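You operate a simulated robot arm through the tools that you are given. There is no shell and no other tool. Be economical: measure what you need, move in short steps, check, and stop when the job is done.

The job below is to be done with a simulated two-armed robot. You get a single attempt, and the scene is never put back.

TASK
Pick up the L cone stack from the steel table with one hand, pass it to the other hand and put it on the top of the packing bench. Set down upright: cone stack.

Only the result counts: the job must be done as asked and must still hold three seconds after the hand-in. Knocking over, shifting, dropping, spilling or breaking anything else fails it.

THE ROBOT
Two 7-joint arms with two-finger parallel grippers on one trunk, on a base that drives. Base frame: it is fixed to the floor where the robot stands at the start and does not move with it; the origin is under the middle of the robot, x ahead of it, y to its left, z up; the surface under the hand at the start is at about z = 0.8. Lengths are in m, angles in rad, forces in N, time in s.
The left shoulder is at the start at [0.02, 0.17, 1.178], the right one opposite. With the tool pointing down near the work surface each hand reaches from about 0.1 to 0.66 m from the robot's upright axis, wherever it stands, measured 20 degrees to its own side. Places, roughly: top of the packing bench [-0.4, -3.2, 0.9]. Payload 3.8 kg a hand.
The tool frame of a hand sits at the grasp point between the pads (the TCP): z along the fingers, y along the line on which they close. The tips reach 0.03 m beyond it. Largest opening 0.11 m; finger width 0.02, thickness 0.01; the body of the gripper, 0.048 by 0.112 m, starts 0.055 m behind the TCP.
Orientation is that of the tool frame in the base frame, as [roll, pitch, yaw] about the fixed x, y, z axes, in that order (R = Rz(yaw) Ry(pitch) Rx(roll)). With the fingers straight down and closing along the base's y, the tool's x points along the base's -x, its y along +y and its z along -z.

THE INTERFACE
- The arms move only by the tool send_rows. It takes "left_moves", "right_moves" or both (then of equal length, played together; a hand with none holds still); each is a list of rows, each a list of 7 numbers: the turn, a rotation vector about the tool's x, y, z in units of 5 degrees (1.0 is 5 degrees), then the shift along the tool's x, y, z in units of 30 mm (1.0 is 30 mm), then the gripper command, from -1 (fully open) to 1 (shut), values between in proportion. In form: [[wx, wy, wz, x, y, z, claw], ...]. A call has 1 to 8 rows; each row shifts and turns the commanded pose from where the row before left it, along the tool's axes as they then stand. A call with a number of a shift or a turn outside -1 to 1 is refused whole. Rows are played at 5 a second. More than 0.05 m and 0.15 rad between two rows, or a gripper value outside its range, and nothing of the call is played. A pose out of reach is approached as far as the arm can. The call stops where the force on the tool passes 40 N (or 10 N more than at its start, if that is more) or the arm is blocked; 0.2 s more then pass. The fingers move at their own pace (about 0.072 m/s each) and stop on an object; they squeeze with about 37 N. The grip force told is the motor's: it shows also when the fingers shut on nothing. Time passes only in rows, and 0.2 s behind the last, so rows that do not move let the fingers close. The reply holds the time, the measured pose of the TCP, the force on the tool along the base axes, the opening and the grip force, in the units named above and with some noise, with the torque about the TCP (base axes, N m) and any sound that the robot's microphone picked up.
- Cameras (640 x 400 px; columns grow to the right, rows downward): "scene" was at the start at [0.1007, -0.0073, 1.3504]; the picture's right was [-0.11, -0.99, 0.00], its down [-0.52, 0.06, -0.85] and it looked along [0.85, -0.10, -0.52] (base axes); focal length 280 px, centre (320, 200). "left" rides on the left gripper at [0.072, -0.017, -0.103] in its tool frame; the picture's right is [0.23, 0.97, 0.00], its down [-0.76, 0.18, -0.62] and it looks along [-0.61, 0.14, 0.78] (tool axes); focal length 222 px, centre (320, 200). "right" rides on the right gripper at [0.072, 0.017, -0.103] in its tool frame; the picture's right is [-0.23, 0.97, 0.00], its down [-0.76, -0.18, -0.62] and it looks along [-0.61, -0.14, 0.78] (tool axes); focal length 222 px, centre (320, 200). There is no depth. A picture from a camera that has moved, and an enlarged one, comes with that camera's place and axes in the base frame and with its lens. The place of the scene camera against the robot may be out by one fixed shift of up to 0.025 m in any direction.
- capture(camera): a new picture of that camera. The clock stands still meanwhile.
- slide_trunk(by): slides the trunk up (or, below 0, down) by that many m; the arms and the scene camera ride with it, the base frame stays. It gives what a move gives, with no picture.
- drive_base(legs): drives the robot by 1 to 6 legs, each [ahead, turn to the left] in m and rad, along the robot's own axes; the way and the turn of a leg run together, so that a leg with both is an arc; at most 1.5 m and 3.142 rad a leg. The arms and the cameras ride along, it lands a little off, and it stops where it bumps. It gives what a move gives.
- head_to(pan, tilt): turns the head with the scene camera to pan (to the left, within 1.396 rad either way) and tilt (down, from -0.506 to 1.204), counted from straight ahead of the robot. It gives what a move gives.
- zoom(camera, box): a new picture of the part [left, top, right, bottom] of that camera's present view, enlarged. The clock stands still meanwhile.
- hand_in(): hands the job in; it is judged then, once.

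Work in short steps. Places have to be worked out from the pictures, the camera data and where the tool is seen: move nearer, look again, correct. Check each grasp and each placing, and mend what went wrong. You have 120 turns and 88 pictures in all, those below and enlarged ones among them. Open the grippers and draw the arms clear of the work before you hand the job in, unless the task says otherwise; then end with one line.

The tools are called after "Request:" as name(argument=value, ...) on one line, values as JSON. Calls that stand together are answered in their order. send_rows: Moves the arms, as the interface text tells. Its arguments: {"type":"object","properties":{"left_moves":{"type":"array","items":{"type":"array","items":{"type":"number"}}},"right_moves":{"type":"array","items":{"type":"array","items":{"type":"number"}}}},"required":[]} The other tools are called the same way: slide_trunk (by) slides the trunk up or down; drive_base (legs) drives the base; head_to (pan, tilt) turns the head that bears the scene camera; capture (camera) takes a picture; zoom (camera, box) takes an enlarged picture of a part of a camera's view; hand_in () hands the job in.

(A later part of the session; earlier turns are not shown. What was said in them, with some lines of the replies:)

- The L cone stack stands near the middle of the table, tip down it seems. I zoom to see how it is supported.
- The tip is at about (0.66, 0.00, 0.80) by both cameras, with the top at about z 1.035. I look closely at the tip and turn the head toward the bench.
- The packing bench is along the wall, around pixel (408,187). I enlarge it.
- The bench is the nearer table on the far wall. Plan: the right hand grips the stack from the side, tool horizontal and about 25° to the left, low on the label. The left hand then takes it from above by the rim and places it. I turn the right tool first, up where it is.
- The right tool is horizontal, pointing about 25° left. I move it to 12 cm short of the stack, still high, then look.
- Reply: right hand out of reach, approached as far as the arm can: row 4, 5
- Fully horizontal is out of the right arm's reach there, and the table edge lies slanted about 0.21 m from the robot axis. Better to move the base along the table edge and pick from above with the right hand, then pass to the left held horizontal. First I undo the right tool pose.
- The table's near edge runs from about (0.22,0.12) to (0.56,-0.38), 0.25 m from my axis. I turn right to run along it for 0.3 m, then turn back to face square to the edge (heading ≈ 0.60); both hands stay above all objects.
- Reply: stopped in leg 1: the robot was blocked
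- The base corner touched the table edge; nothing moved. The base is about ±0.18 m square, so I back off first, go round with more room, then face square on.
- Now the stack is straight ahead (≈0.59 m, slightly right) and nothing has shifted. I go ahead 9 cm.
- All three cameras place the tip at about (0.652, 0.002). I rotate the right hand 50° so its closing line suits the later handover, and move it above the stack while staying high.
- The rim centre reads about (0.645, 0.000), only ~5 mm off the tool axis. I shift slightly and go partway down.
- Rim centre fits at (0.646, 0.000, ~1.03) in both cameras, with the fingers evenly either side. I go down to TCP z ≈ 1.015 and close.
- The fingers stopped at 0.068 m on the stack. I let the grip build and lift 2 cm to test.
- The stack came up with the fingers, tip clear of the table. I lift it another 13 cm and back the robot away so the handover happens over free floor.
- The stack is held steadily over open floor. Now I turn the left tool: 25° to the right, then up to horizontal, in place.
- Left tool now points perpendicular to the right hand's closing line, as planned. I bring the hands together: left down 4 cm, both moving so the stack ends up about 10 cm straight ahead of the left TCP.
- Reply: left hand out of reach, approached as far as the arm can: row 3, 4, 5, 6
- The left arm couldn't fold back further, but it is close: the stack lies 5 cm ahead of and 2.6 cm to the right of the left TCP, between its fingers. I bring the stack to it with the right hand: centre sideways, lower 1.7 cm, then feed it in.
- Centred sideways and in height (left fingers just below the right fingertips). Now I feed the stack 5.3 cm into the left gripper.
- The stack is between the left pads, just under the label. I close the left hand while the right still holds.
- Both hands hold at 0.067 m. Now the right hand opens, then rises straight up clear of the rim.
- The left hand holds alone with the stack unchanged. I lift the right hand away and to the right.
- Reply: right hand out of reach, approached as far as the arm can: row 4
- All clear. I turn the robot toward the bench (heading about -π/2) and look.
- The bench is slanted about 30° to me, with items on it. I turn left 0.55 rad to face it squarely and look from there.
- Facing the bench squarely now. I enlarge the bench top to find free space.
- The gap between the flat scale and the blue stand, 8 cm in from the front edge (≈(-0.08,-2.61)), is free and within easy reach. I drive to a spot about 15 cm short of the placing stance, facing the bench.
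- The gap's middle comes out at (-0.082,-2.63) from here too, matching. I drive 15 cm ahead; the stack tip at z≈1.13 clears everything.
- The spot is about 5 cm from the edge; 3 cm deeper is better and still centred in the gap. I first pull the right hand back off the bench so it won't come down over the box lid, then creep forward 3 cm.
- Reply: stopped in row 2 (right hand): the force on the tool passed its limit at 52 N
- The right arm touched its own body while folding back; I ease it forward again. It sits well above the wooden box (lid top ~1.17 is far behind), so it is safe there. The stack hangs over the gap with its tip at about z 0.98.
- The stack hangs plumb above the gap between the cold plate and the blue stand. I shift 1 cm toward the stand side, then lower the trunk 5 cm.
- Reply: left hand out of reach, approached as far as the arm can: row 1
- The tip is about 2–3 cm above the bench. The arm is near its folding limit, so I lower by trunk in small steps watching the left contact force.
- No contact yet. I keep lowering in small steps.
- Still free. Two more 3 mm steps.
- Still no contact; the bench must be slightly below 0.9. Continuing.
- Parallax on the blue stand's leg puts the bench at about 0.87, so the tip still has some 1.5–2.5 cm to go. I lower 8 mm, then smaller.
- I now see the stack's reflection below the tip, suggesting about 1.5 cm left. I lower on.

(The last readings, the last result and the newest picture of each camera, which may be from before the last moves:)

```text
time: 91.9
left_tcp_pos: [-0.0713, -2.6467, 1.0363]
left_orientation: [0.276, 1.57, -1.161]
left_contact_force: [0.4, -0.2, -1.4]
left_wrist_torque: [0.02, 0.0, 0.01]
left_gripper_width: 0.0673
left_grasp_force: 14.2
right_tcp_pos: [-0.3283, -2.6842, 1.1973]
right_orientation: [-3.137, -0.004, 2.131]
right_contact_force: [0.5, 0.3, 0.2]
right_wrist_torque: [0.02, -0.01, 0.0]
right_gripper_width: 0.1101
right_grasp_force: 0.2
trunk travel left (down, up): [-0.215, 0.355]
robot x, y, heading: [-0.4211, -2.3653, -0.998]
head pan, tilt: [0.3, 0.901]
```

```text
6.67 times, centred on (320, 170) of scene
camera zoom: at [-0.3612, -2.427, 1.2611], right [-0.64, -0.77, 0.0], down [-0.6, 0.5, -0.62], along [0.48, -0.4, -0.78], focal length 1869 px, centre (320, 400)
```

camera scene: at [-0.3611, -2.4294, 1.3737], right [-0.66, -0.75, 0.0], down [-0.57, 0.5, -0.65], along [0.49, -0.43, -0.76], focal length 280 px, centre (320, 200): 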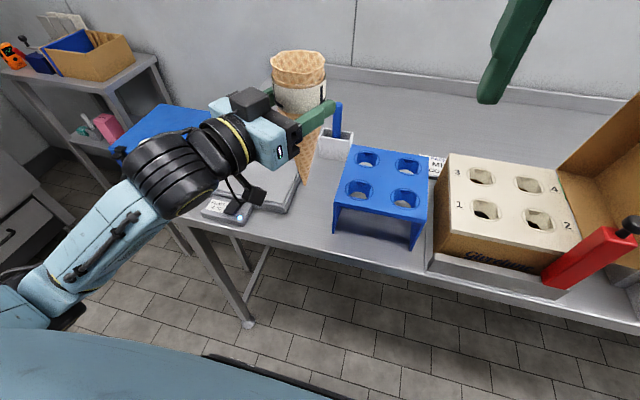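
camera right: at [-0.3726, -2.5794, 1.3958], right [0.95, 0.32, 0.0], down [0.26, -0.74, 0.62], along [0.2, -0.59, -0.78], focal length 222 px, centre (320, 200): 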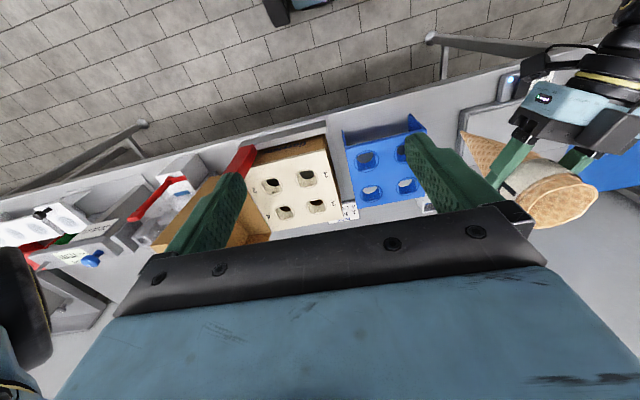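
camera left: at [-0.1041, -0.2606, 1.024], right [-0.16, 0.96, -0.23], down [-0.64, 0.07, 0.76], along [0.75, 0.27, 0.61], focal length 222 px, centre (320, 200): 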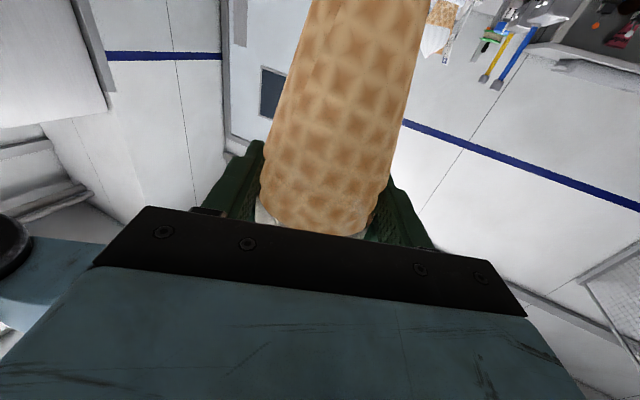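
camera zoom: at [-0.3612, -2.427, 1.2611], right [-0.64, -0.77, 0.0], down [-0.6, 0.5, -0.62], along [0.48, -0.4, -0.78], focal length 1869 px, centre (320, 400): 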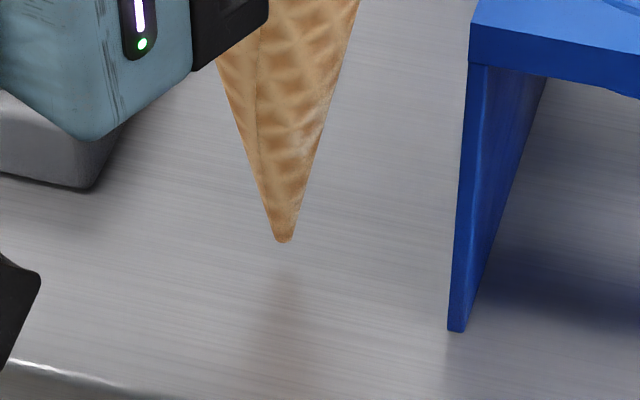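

The reflection gap now means about 7 mm left.

Request:
slide_trunk(by=-0.004)

Request:
slide_trunk(by=-0.002)

Request:
zoom(camera="scene", box=[280, 140, 360, 200])

```text
time: 92.5
left_tcp_pos: [-0.0715, -2.6463, 1.0326]
left_orientation: [0.28, 1.57, -1.158]
left_contact_force: [0.1, 0.2, -0.5]
left_wrist_torque: [0.0, -0.01, -0.03]
left_gripper_width: 0.0675
left_grasp_force: 13.9
right_tcp_pos: [-0.3283, -2.6841, 1.1936]
right_orientation: [-3.137, -0.004, 2.131]
right_contact_force: [-1.0, 0.1, 0.6]
right_wrist_torque: [0.0, -0.03, 0.0]
right_gripper_width: 0.11
right_grasp_force: 0.2
trunk travel left (down, up): [-0.211, 0.359]
robot x, y, heading: [-0.4197, -2.3643, -0.999]
head pan, tilt: [0.3, 0.901]
```

```text
time: 93.0
left_tcp_pos: [-0.072, -2.6475, 1.0308]
left_orientation: [0.272, 1.568, -1.165]
left_contact_force: [0.2, -0.3, -0.6]
left_wrist_torque: [0.0, 0.0, 0.0]
left_gripper_width: 0.0673
left_grasp_force: 14.0
right_tcp_pos: [-0.328, -2.6839, 1.1918]
right_orientation: [-3.137, -0.005, 2.132]
right_contact_force: [0.5, -0.3, 0.3]
right_wrist_torque: [0.03, -0.01, -0.01]
right_gripper_width: 0.1101
right_grasp_force: 0.0
trunk travel left (down, up): [-0.209, 0.361]
robot x, y, heading: [-0.4201, -2.3622, -0.993]
head pan, tilt: [0.3, 0.901]
```

```text
6.67 times, centred on (320, 170) of scene
camera zoom: at [-0.3612, -2.427, 1.2551], right [-0.64, -0.77, 0.0], down [-0.6, 0.5, -0.62], along [0.48, -0.4, -0.78], focal length 1869 px, centre (320, 400)
```

zoom: 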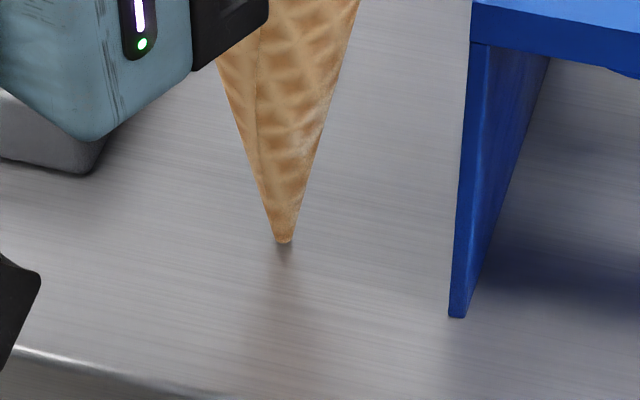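

Shadow and tip nearly meet — about 1 mm left. Two more 1 mm steps.

Request:
slide_trunk(by=-0.001)

Request:
slide_trunk(by=-0.001)

Request:
zoom(camera="scene", box=[280, 140, 360, 200])

```text
time: 93.5
left_tcp_pos: [-0.0724, -2.646, 1.0285]
left_orientation: [0.263, 1.568, -1.175]
left_contact_force: [0.1, -0.3, 0.0]
left_wrist_torque: [0.02, 0.0, 0.01]
left_gripper_width: 0.067
left_grasp_force: 13.8
right_tcp_pos: [-0.3275, -2.6844, 1.1899]
right_orientation: [-3.14, -0.003, 2.13]
right_contact_force: [0.9, -0.4, -0.6]
right_wrist_torque: [-0.02, -0.01, 0.0]
right_gripper_width: 0.1098
right_grasp_force: 0.1
trunk travel left (down, up): [-0.208, 0.362]
robot x, y, heading: [-0.4206, -2.3638, -0.994]
head pan, tilt: [0.3, 0.901]
```

```text
time: 94.0
left_tcp_pos: [-0.0716, -2.6473, 1.0287]
left_orientation: [0.279, 1.569, -1.157]
left_contact_force: [-0.1, -0.3, -1.6]
left_wrist_torque: [0.04, 0.0, 0.02]
left_gripper_width: 0.067
left_grasp_force: 13.7
right_tcp_pos: [-0.3283, -2.684, 1.1895]
right_orientation: [-3.139, -0.003, 2.131]
right_contact_force: [-0.1, 0.5, -1.4]
right_wrist_torque: [0.01, -0.01, -0.01]
right_gripper_width: 0.1101
right_grasp_force: 0.1
trunk travel left (down, up): [-0.207, 0.363]
robot x, y, heading: [-0.4173, -2.3614, -0.993]
head pan, tilt: [0.3, 0.901]
```

```text
6.67 times, centred on (320, 170) of scene
camera zoom: at [-0.3612, -2.427, 1.2531], right [-0.64, -0.77, 0.0], down [-0.6, 0.5, -0.62], along [0.48, -0.4, -0.78], focal length 1869 px, centre (320, 400)
```

zoom: 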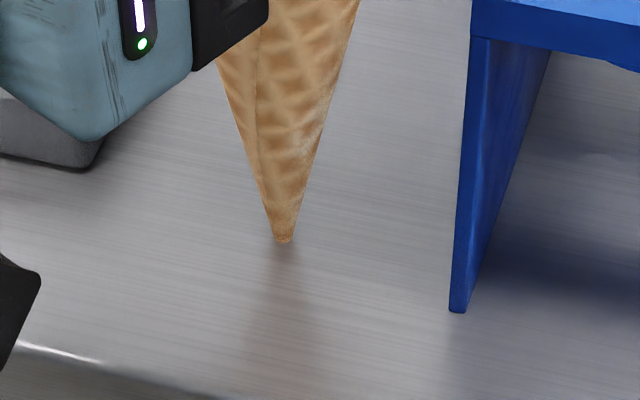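

The shadow meets the tip but no force yet. I go on in 1 mm steps until the reading shows contact.

Request:
slide_trunk(by=-0.001)

Request:
slide_trunk(by=-0.001)

```text
time: 94.5
left_tcp_pos: [-0.0719, -2.6461, 1.0285]
left_orientation: [0.291, 1.568, -1.146]
left_contact_force: [0.6, 0.4, 3.6]
left_wrist_torque: [0.07, -0.03, -0.01]
left_gripper_width: 0.0671
left_grasp_force: 14.5
right_tcp_pos: [-0.3295, -2.6838, 1.1894]
right_orientation: [-3.137, -0.006, 2.131]
right_contact_force: [-0.2, -0.2, 0.1]
right_wrist_torque: [0.0, -0.02, 0.0]
right_gripper_width: 0.1101
right_grasp_force: 0.0
trunk travel left (down, up): [-0.206, 0.364]
robot x, y, heading: [-0.4163, -2.361, -0.999]
head pan, tilt: [0.3, 0.901]
```

```text
time: 95.0
left_tcp_pos: [-0.0721, -2.6463, 1.0282]
left_orientation: [0.313, 1.564, -1.122]
left_contact_force: [0.6, 0.5, 11.1]
left_wrist_torque: [0.08, -0.13, 0.02]
left_gripper_width: 0.067
left_grasp_force: 14.4
right_tcp_pos: [-0.3283, -2.6825, 1.1875]
right_orientation: [-3.137, -0.001, 2.132]
right_contact_force: [0.7, 0.1, 0.1]
right_wrist_torque: [-0.01, -0.02, 0.0]
right_gripper_width: 0.1097
right_grasp_force: 0.0
trunk travel left (down, up): [-0.205, 0.365]
robot x, y, heading: [-0.4246, -2.363, -0.998]
head pan, tilt: [0.3, 0.901]
```

Contact confirmed (11 N). I ease up 1 mm and check the stack is plumb before releasing.

Request:
slide_trunk(by=0.001)

Request:
head_to(pan=0.5, tilt=0.6)

Request:
capture(camera="scene")

Request:
capture(camera="right")

```text
time: 95.5
left_tcp_pos: [-0.073, -2.6458, 1.0274]
left_orientation: [0.35, 1.569, -1.086]
left_contact_force: [0.6, -0.6, 11.4]
left_wrist_torque: [-0.23, -0.18, 0.02]
left_gripper_width: 0.0673
left_grasp_force: 13.7
right_tcp_pos: [-0.329, -2.6842, 1.1884]
right_orientation: [-3.139, -0.005, 2.131]
right_contact_force: [0.9, 1.0, 0.4]
right_wrist_torque: [-0.01, 0.03, 0.01]
right_gripper_width: 0.11
right_grasp_force: 0.1
trunk travel left (down, up): [-0.206, 0.364]
robot x, y, heading: [-0.4222, -2.3617, -0.996]
head pan, tilt: [0.3, 0.901]
```

```text
time: 96.3
left_tcp_pos: [-0.0724, -2.6458, 1.0273]
left_orientation: [0.315, 1.566, -1.124]
left_contact_force: [0.9, -1.3, 12.0]
left_wrist_torque: [-0.17, -0.11, 0.01]
left_gripper_width: 0.0671
left_grasp_force: 13.8
right_tcp_pos: [-0.3283, -2.6847, 1.189]
right_orientation: [-3.138, -0.002, 2.13]
right_contact_force: [0.0, 1.0, -0.3]
right_wrist_torque: [-0.02, 0.0, 0.01]
right_gripper_width: 0.1101
right_grasp_force: 0.1
trunk travel left (down, up): [-0.206, 0.364]
robot x, y, heading: [-0.4207, -2.3647, -0.997]
head pan, tilt: [0.499, 0.6]
```

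```text
27 pictures are left
camera scene: at [-0.3421, -2.4203, 1.277], right [-0.48, -0.88, 0.0], down [-0.5, 0.27, -0.83], along [0.72, -0.39, -0.56], focal length 280 px, centre (320, 200)
```

scene: 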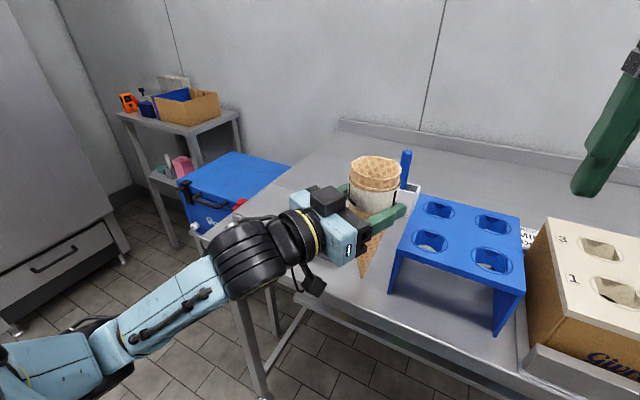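

```text
26 pictures are left
camera right: at [-0.3523, -2.6126, 1.2914], right [0.95, 0.32, 0.0], down [0.26, -0.74, 0.62], along [0.2, -0.59, -0.78], focal length 222 px, centre (320, 200)
```

right: 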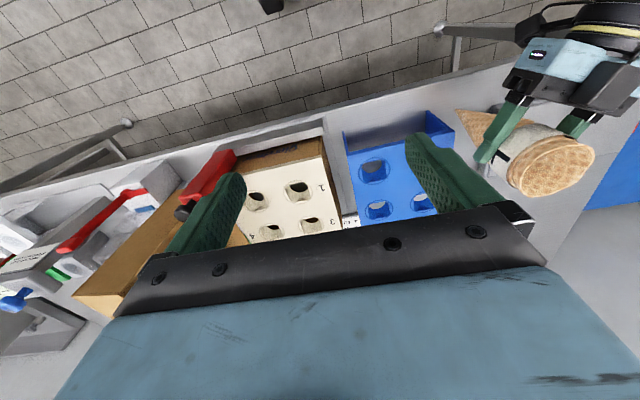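

Force is still 12 N, so I ease up another millimetre and look enlarged.

Request:
slide_trunk(by=0.001)

Request:
zoom(camera="scene", box=[310, 140, 450, 290])

Request:
zoom(camera="right", box=[430, 60, 640, 210])

```text
time: 96.8
left_tcp_pos: [-0.073, -2.6471, 1.0268]
left_orientation: [-2.047, 1.57, 2.8]
left_contact_force: [0.3, -0.6, 8.2]
left_wrist_torque: [-0.23, -0.08, 0.02]
left_gripper_width: 0.0673
left_grasp_force: 14.2
right_tcp_pos: [-0.3284, -2.6837, 1.1891]
right_orientation: [-3.138, -0.005, 2.131]
right_contact_force: [0.5, -0.4, 0.0]
right_wrist_torque: [0.04, 0.01, 0.0]
right_gripper_width: 0.1099
right_grasp_force: 0.1
trunk travel left (down, up): [-0.207, 0.363]
robot x, y, heading: [-0.4241, -2.3642, -0.997]
head pan, tilt: [0.499, 0.6]
```

```text
2.67 times, centred on (380, 215) of scene
camera zoom: at [-0.3419, -2.4205, 1.2779], right [-0.48, -0.88, 0.0], down [-0.5, 0.27, -0.83], along [0.73, -0.39, -0.56], focal length 748 px, centre (160, 160)
```

zoom: 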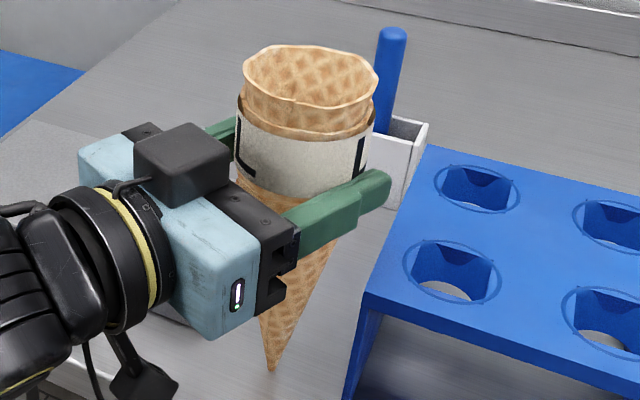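

```text
2.67 times, centred on (535, 135) of right
camera zoom: at [-0.3521, -2.6128, 1.2923], right [0.95, 0.32, 0.0], down [0.26, -0.74, 0.62], along [0.2, -0.59, -0.78], focal length 592 px, centre (-253, 373)
```

zoom: 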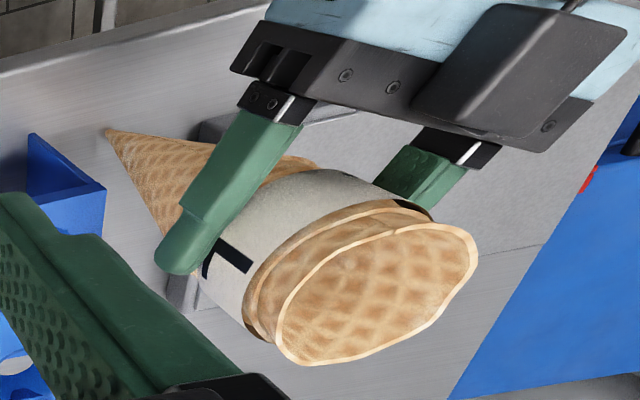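

The rim centre lies over the tip within measurement error, so the stack is plumb. I release just a few millimetres, to check that it stands by itself.

Request:
slide_trunk(by=0.001)

Request:
send_rows(left_moves=[[0, 0, 0, 0, 0, 0, -0.25], [0, 0, 0, 0, 0, 0, -0.3], [0, 0, 0, 0, 0, 0, -0.33]])

Request:
zoom(camera="scene", box=[310, 140, 450, 290])

```text
time: 97.3
left_tcp_pos: [-0.0718, -2.646, 1.0269]
left_orientation: [-2.877, 1.57, 1.968]
left_contact_force: [-0.2, -0.5, 0.4]
left_wrist_torque: [-0.11, 0.05, -0.02]
left_gripper_width: 0.0669
left_grasp_force: 14.3
right_tcp_pos: [-0.3285, -2.6844, 1.1906]
right_orientation: [-3.139, -0.002, 2.13]
right_contact_force: [0.2, 0.3, -0.5]
right_wrist_torque: [-0.02, 0.02, 0.03]
right_gripper_width: 0.11
right_grasp_force: 0.1
trunk travel left (down, up): [-0.208, 0.362]
robot x, y, heading: [-0.422, -2.3652, -1.001]
head pan, tilt: [0.499, 0.6]
```

```text
time: 98.2
left_tcp_pos: [-0.0731, -2.647, 1.0283]
left_orientation: [0.409, 1.568, -1.025]
left_contact_force: [-0.1, -0.7, 0.7]
left_wrist_torque: [0.0, 0.0, 0.0]
left_gripper_width: 0.0731
left_grasp_force: 0.1
right_tcp_pos: [-0.3295, -2.684, 1.1909]
right_orientation: [-3.138, -0.003, 2.131]
right_contact_force: [-0.1, -0.7, -0.5]
right_wrist_torque: [-0.02, 0.01, -0.02]
right_gripper_width: 0.1101
right_grasp_force: 0.0
trunk travel left (down, up): [-0.208, 0.362]
robot x, y, heading: [-0.4229, -2.3648, -0.996]
head pan, tilt: [0.499, 0.6]
```

```text
2.67 times, centred on (380, 215) of scene
camera zoom: at [-0.3415, -2.4207, 1.2789], right [-0.48, -0.88, 0.0], down [-0.5, 0.27, -0.83], along [0.73, -0.39, -0.56], focal length 748 px, centre (160, 160)
```

zoom: 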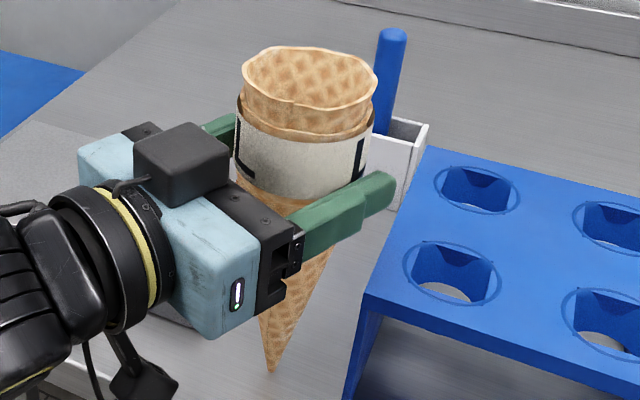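

It stands unmoved with the fingers off it. I wait a second and look again to see whether it drifts.

Request:
send_rows(left_moves=[[0, 0, 0, 0, 0, 0, -0.36], [0, 0, 0, 0, 0, 0, -0.4], [0, 0, 0, 0, 0, 0, -0.4], [0, 0, 0, 0, 0, 0, -0.4], [0, 0, 0, 0, 0, 0, -0.4], [0, 0, 0, 0, 0, 0, -0.4]])

Request:
zoom(camera="scene", box=[310, 140, 450, 290])

```text
time: 99.5
left_tcp_pos: [-0.0716, -2.647, 1.0293]
left_orientation: [0.231, 1.569, -1.207]
left_contact_force: [0.2, -0.1, 1.0]
left_wrist_torque: [-0.02, 0.0, 0.0]
left_gripper_width: 0.0769
left_grasp_force: 0.1
right_tcp_pos: [-0.3282, -2.6826, 1.1903]
right_orientation: [-3.139, -0.004, 2.13]
right_contact_force: [0.8, 0.3, -0.5]
right_wrist_torque: [-0.02, -0.01, -0.01]
right_gripper_width: 0.11
right_grasp_force: 0.0
trunk travel left (down, up): [-0.208, 0.362]
robot x, y, heading: [-0.4208, -2.3625, -0.996]
head pan, tilt: [0.499, 0.6]
```

```text
2.67 times, centred on (380, 215) of scene
camera zoom: at [-0.3415, -2.4207, 1.2789], right [-0.48, -0.88, 0.0], down [-0.5, 0.27, -0.83], along [0.73, -0.39, -0.56], focal length 748 px, centre (160, 160)
```

zoom: 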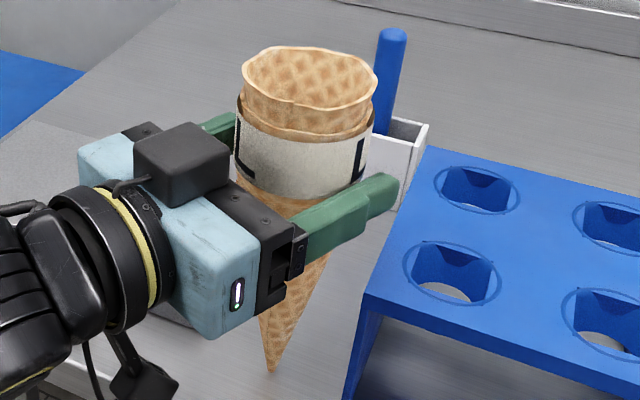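

Steady. I open fully, then raise the trunk so the fingers (2 cm clear all round) go straight up past the rim.

Request:
send_rows(left_moves=[[0, 0, 0, 0, 0, 0, -0.7], [0, 0, 0, 0, 0, 0, -1], [0, 0, 0, 0, 0, 0, -1], [0, 0, 0, 0, 0, 0, -1]])

Request:
zoom(camera="right", box=[430, 60, 640, 210])

Request:
zoom(camera="scene", box=[310, 140, 450, 290])

```text
time: 100.5
left_tcp_pos: [-0.0724, -2.6464, 1.0286]
left_orientation: [0.302, 1.57, -1.136]
left_contact_force: [0.7, 0.3, 0.3]
left_wrist_torque: [-0.01, -0.06, 0.01]
left_gripper_width: 0.1099
left_grasp_force: 0.0
right_tcp_pos: [-0.329, -2.6842, 1.1901]
right_orientation: [-3.137, -0.004, 2.132]
right_contact_force: [0.6, 0.2, 0.2]
right_wrist_torque: [0.0, 0.01, 0.01]
right_gripper_width: 0.1101
right_grasp_force: 0.0
trunk travel left (down, up): [-0.208, 0.362]
robot x, y, heading: [-0.4206, -2.3631, -0.996]
head pan, tilt: [0.499, 0.6]
```

```text
2.67 times, centred on (535, 135) of right
camera zoom: at [-0.3517, -2.613, 1.2932], right [0.95, 0.32, 0.0], down [0.26, -0.74, 0.62], along [0.2, -0.59, -0.78], focal length 592 px, centre (-253, 373)
```

zoom: 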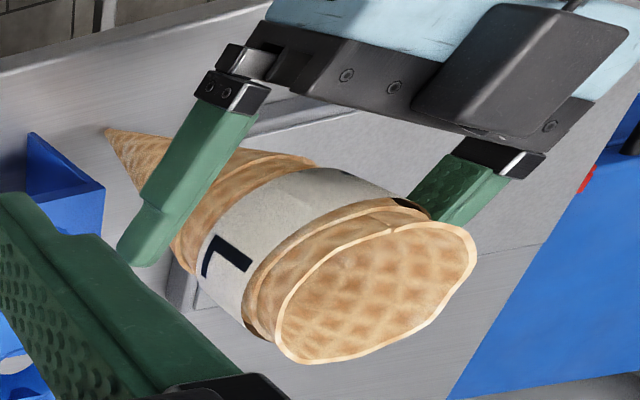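

```text
2.67 times, centred on (380, 215) of scene
camera zoom: at [-0.3415, -2.4207, 1.2789], right [-0.48, -0.88, 0.0], down [-0.5, 0.27, -0.83], along [0.73, -0.39, -0.56], focal length 748 px, centre (160, 160)
```

zoom: 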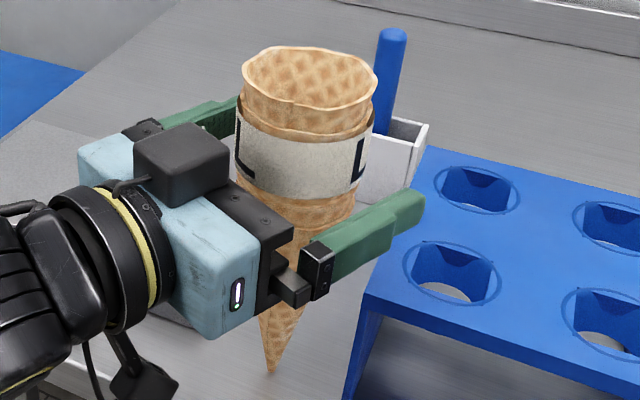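

The stack is free of both fingers. Raising the trunk in two stages with a check.

Request:
slide_trunk(by=0.05)

Request:
capture(camera="scene")

Request:
slide_trunk(by=0.1)

Request:
capture(camera="scene")

```text
time: 101.5
left_tcp_pos: [-0.0717, -2.6458, 1.0783]
left_orientation: [0.298, 1.567, -1.138]
left_contact_force: [-1.1, 0.6, -0.2]
left_wrist_torque: [0.01, 0.03, 0.01]
left_gripper_width: 0.1099
left_grasp_force: 0.2
right_tcp_pos: [-0.3282, -2.6835, 1.2407]
right_orientation: [-3.138, -0.005, 2.132]
right_contact_force: [0.3, 0.3, 0.0]
right_wrist_torque: [-0.04, 0.0, 0.01]
right_gripper_width: 0.1101
right_grasp_force: 0.0
trunk travel left (down, up): [-0.258, 0.312]
robot x, y, heading: [-0.4231, -2.3596, -0.996]
head pan, tilt: [0.499, 0.6]
```

```text
19 pictures are left
camera scene: at [-0.3414, -2.4208, 1.3289], right [-0.48, -0.88, 0.0], down [-0.5, 0.27, -0.82], along [0.72, -0.39, -0.57], focal length 280 px, centre (320, 200)
```

scene: 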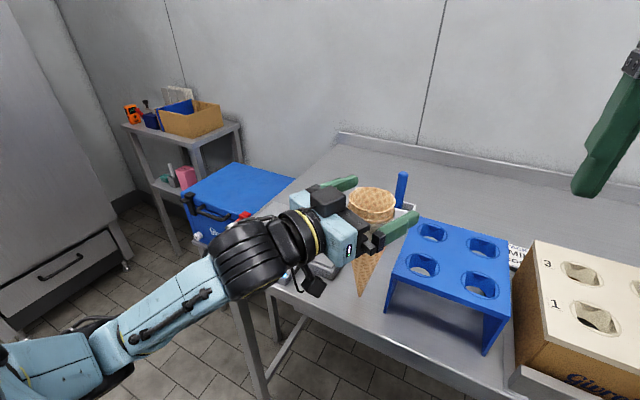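

```text
time: 102.8
left_tcp_pos: [-0.0722, -2.6469, 1.1783]
left_orientation: [0.303, 1.569, -1.134]
left_contact_force: [-0.1, 0.6, 0.5]
left_wrist_torque: [0.0, 0.02, 0.01]
left_gripper_width: 0.1101
left_grasp_force: 0.0
right_tcp_pos: [-0.3287, -2.6832, 1.3398]
right_orientation: [-3.139, -0.004, 2.131]
right_contact_force: [-0.1, -0.8, -0.5]
right_wrist_torque: [-0.01, -0.02, 0.02]
right_gripper_width: 0.1099
right_grasp_force: 0.0
trunk travel left (down, up): [-0.358, 0.212]
robot x, y, heading: [-0.4218, -2.357, -1.004]
head pan, tilt: [0.499, 0.6]
```

```text
18 pictures are left
camera scene: at [-0.3414, -2.4208, 1.4288], right [-0.48, -0.88, 0.0], down [-0.5, 0.27, -0.83], along [0.72, -0.39, -0.56], focal length 280 px, centre (320, 200)
```

scene: 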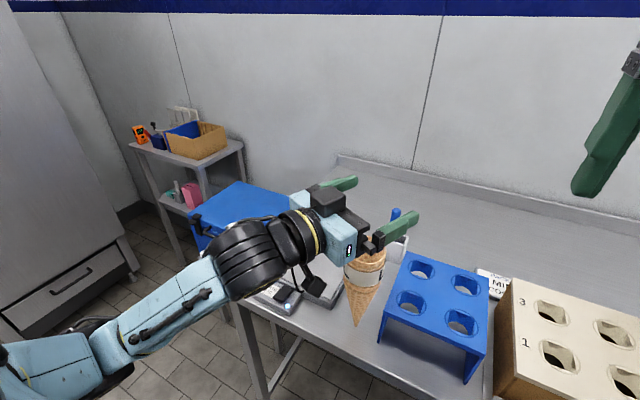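

The fingers are above the rim and the stack stands. I back the robot away from the bench and take a final look.

Request:
drive_base(legs=[[-0.4, 0]])

Request:
head_to(pan=0.25, tilt=0.55)

Request:
capture(camera="scene")

```text
time: 105.3
left_tcp_pos: [-0.2885, -2.3116, 1.1779]
left_orientation: [0.338, 1.569, -1.098]
left_contact_force: [-0.4, 0.4, 0.4]
left_wrist_torque: [0.0, 0.01, -0.02]
left_gripper_width: 0.1099
left_grasp_force: 0.2
right_tcp_pos: [-0.5447, -2.3489, 1.3405]
right_orientation: [-3.138, -0.004, 2.13]
right_contact_force: [-0.1, 0.0, 0.2]
right_wrist_torque: [-0.06, 0.01, 0.01]
right_gripper_width: 0.1098
right_grasp_force: 0.0
trunk travel left (down, up): [-0.358, 0.212]
robot x, y, heading: [-0.642, -2.0304, -0.998]
head pan, tilt: [0.499, 0.6]
```

```text
time: 106.1
left_tcp_pos: [-0.2884, -2.3125, 1.1789]
left_orientation: [0.232, 1.57, -1.205]
left_contact_force: [0.0, -0.8, -0.6]
left_wrist_torque: [-0.02, 0.04, 0.03]
left_gripper_width: 0.11
left_grasp_force: 0.1
right_tcp_pos: [-0.5444, -2.3502, 1.3402]
right_orientation: [-3.139, -0.003, 2.129]
right_contact_force: [0.0, 0.2, -0.8]
right_wrist_torque: [0.02, 0.0, 0.02]
right_gripper_width: 0.1099
right_grasp_force: 0.1
trunk travel left (down, up): [-0.358, 0.212]
robot x, y, heading: [-0.6356, -2.0286, -0.995]
head pan, tilt: [0.25, 0.55]
```

```text
17 pictures are left
camera scene: at [-0.5691, -2.1058, 1.4334], right [-0.68, -0.73, 0.0], down [-0.38, 0.35, -0.85], along [0.63, -0.58, -0.52], focal length 280 px, centre (320, 200)
```

scene: 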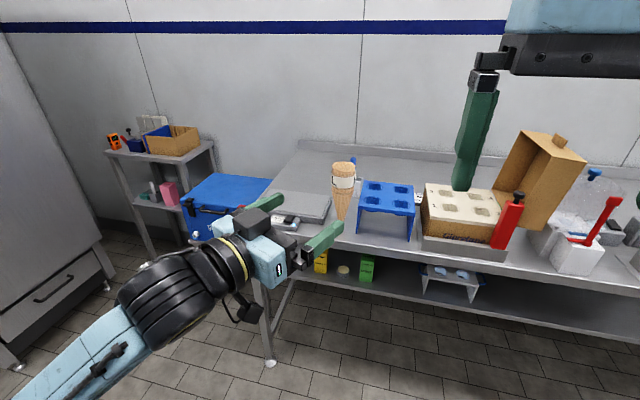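

The stack stands upright and untouched on the bench, both hands are open and clear, and nothing else has moved. I hand in.

Request:
hand_in()

```text
The job is handed in.
```

The L cone stack was picked up from the steel table with the right hand, passed to the left, and set upright on the packing bench between the cold plate and the blue stand. In the last picture before hand-in it was standing by itself with both hands open and clear, and nothing else appeared to have moved.
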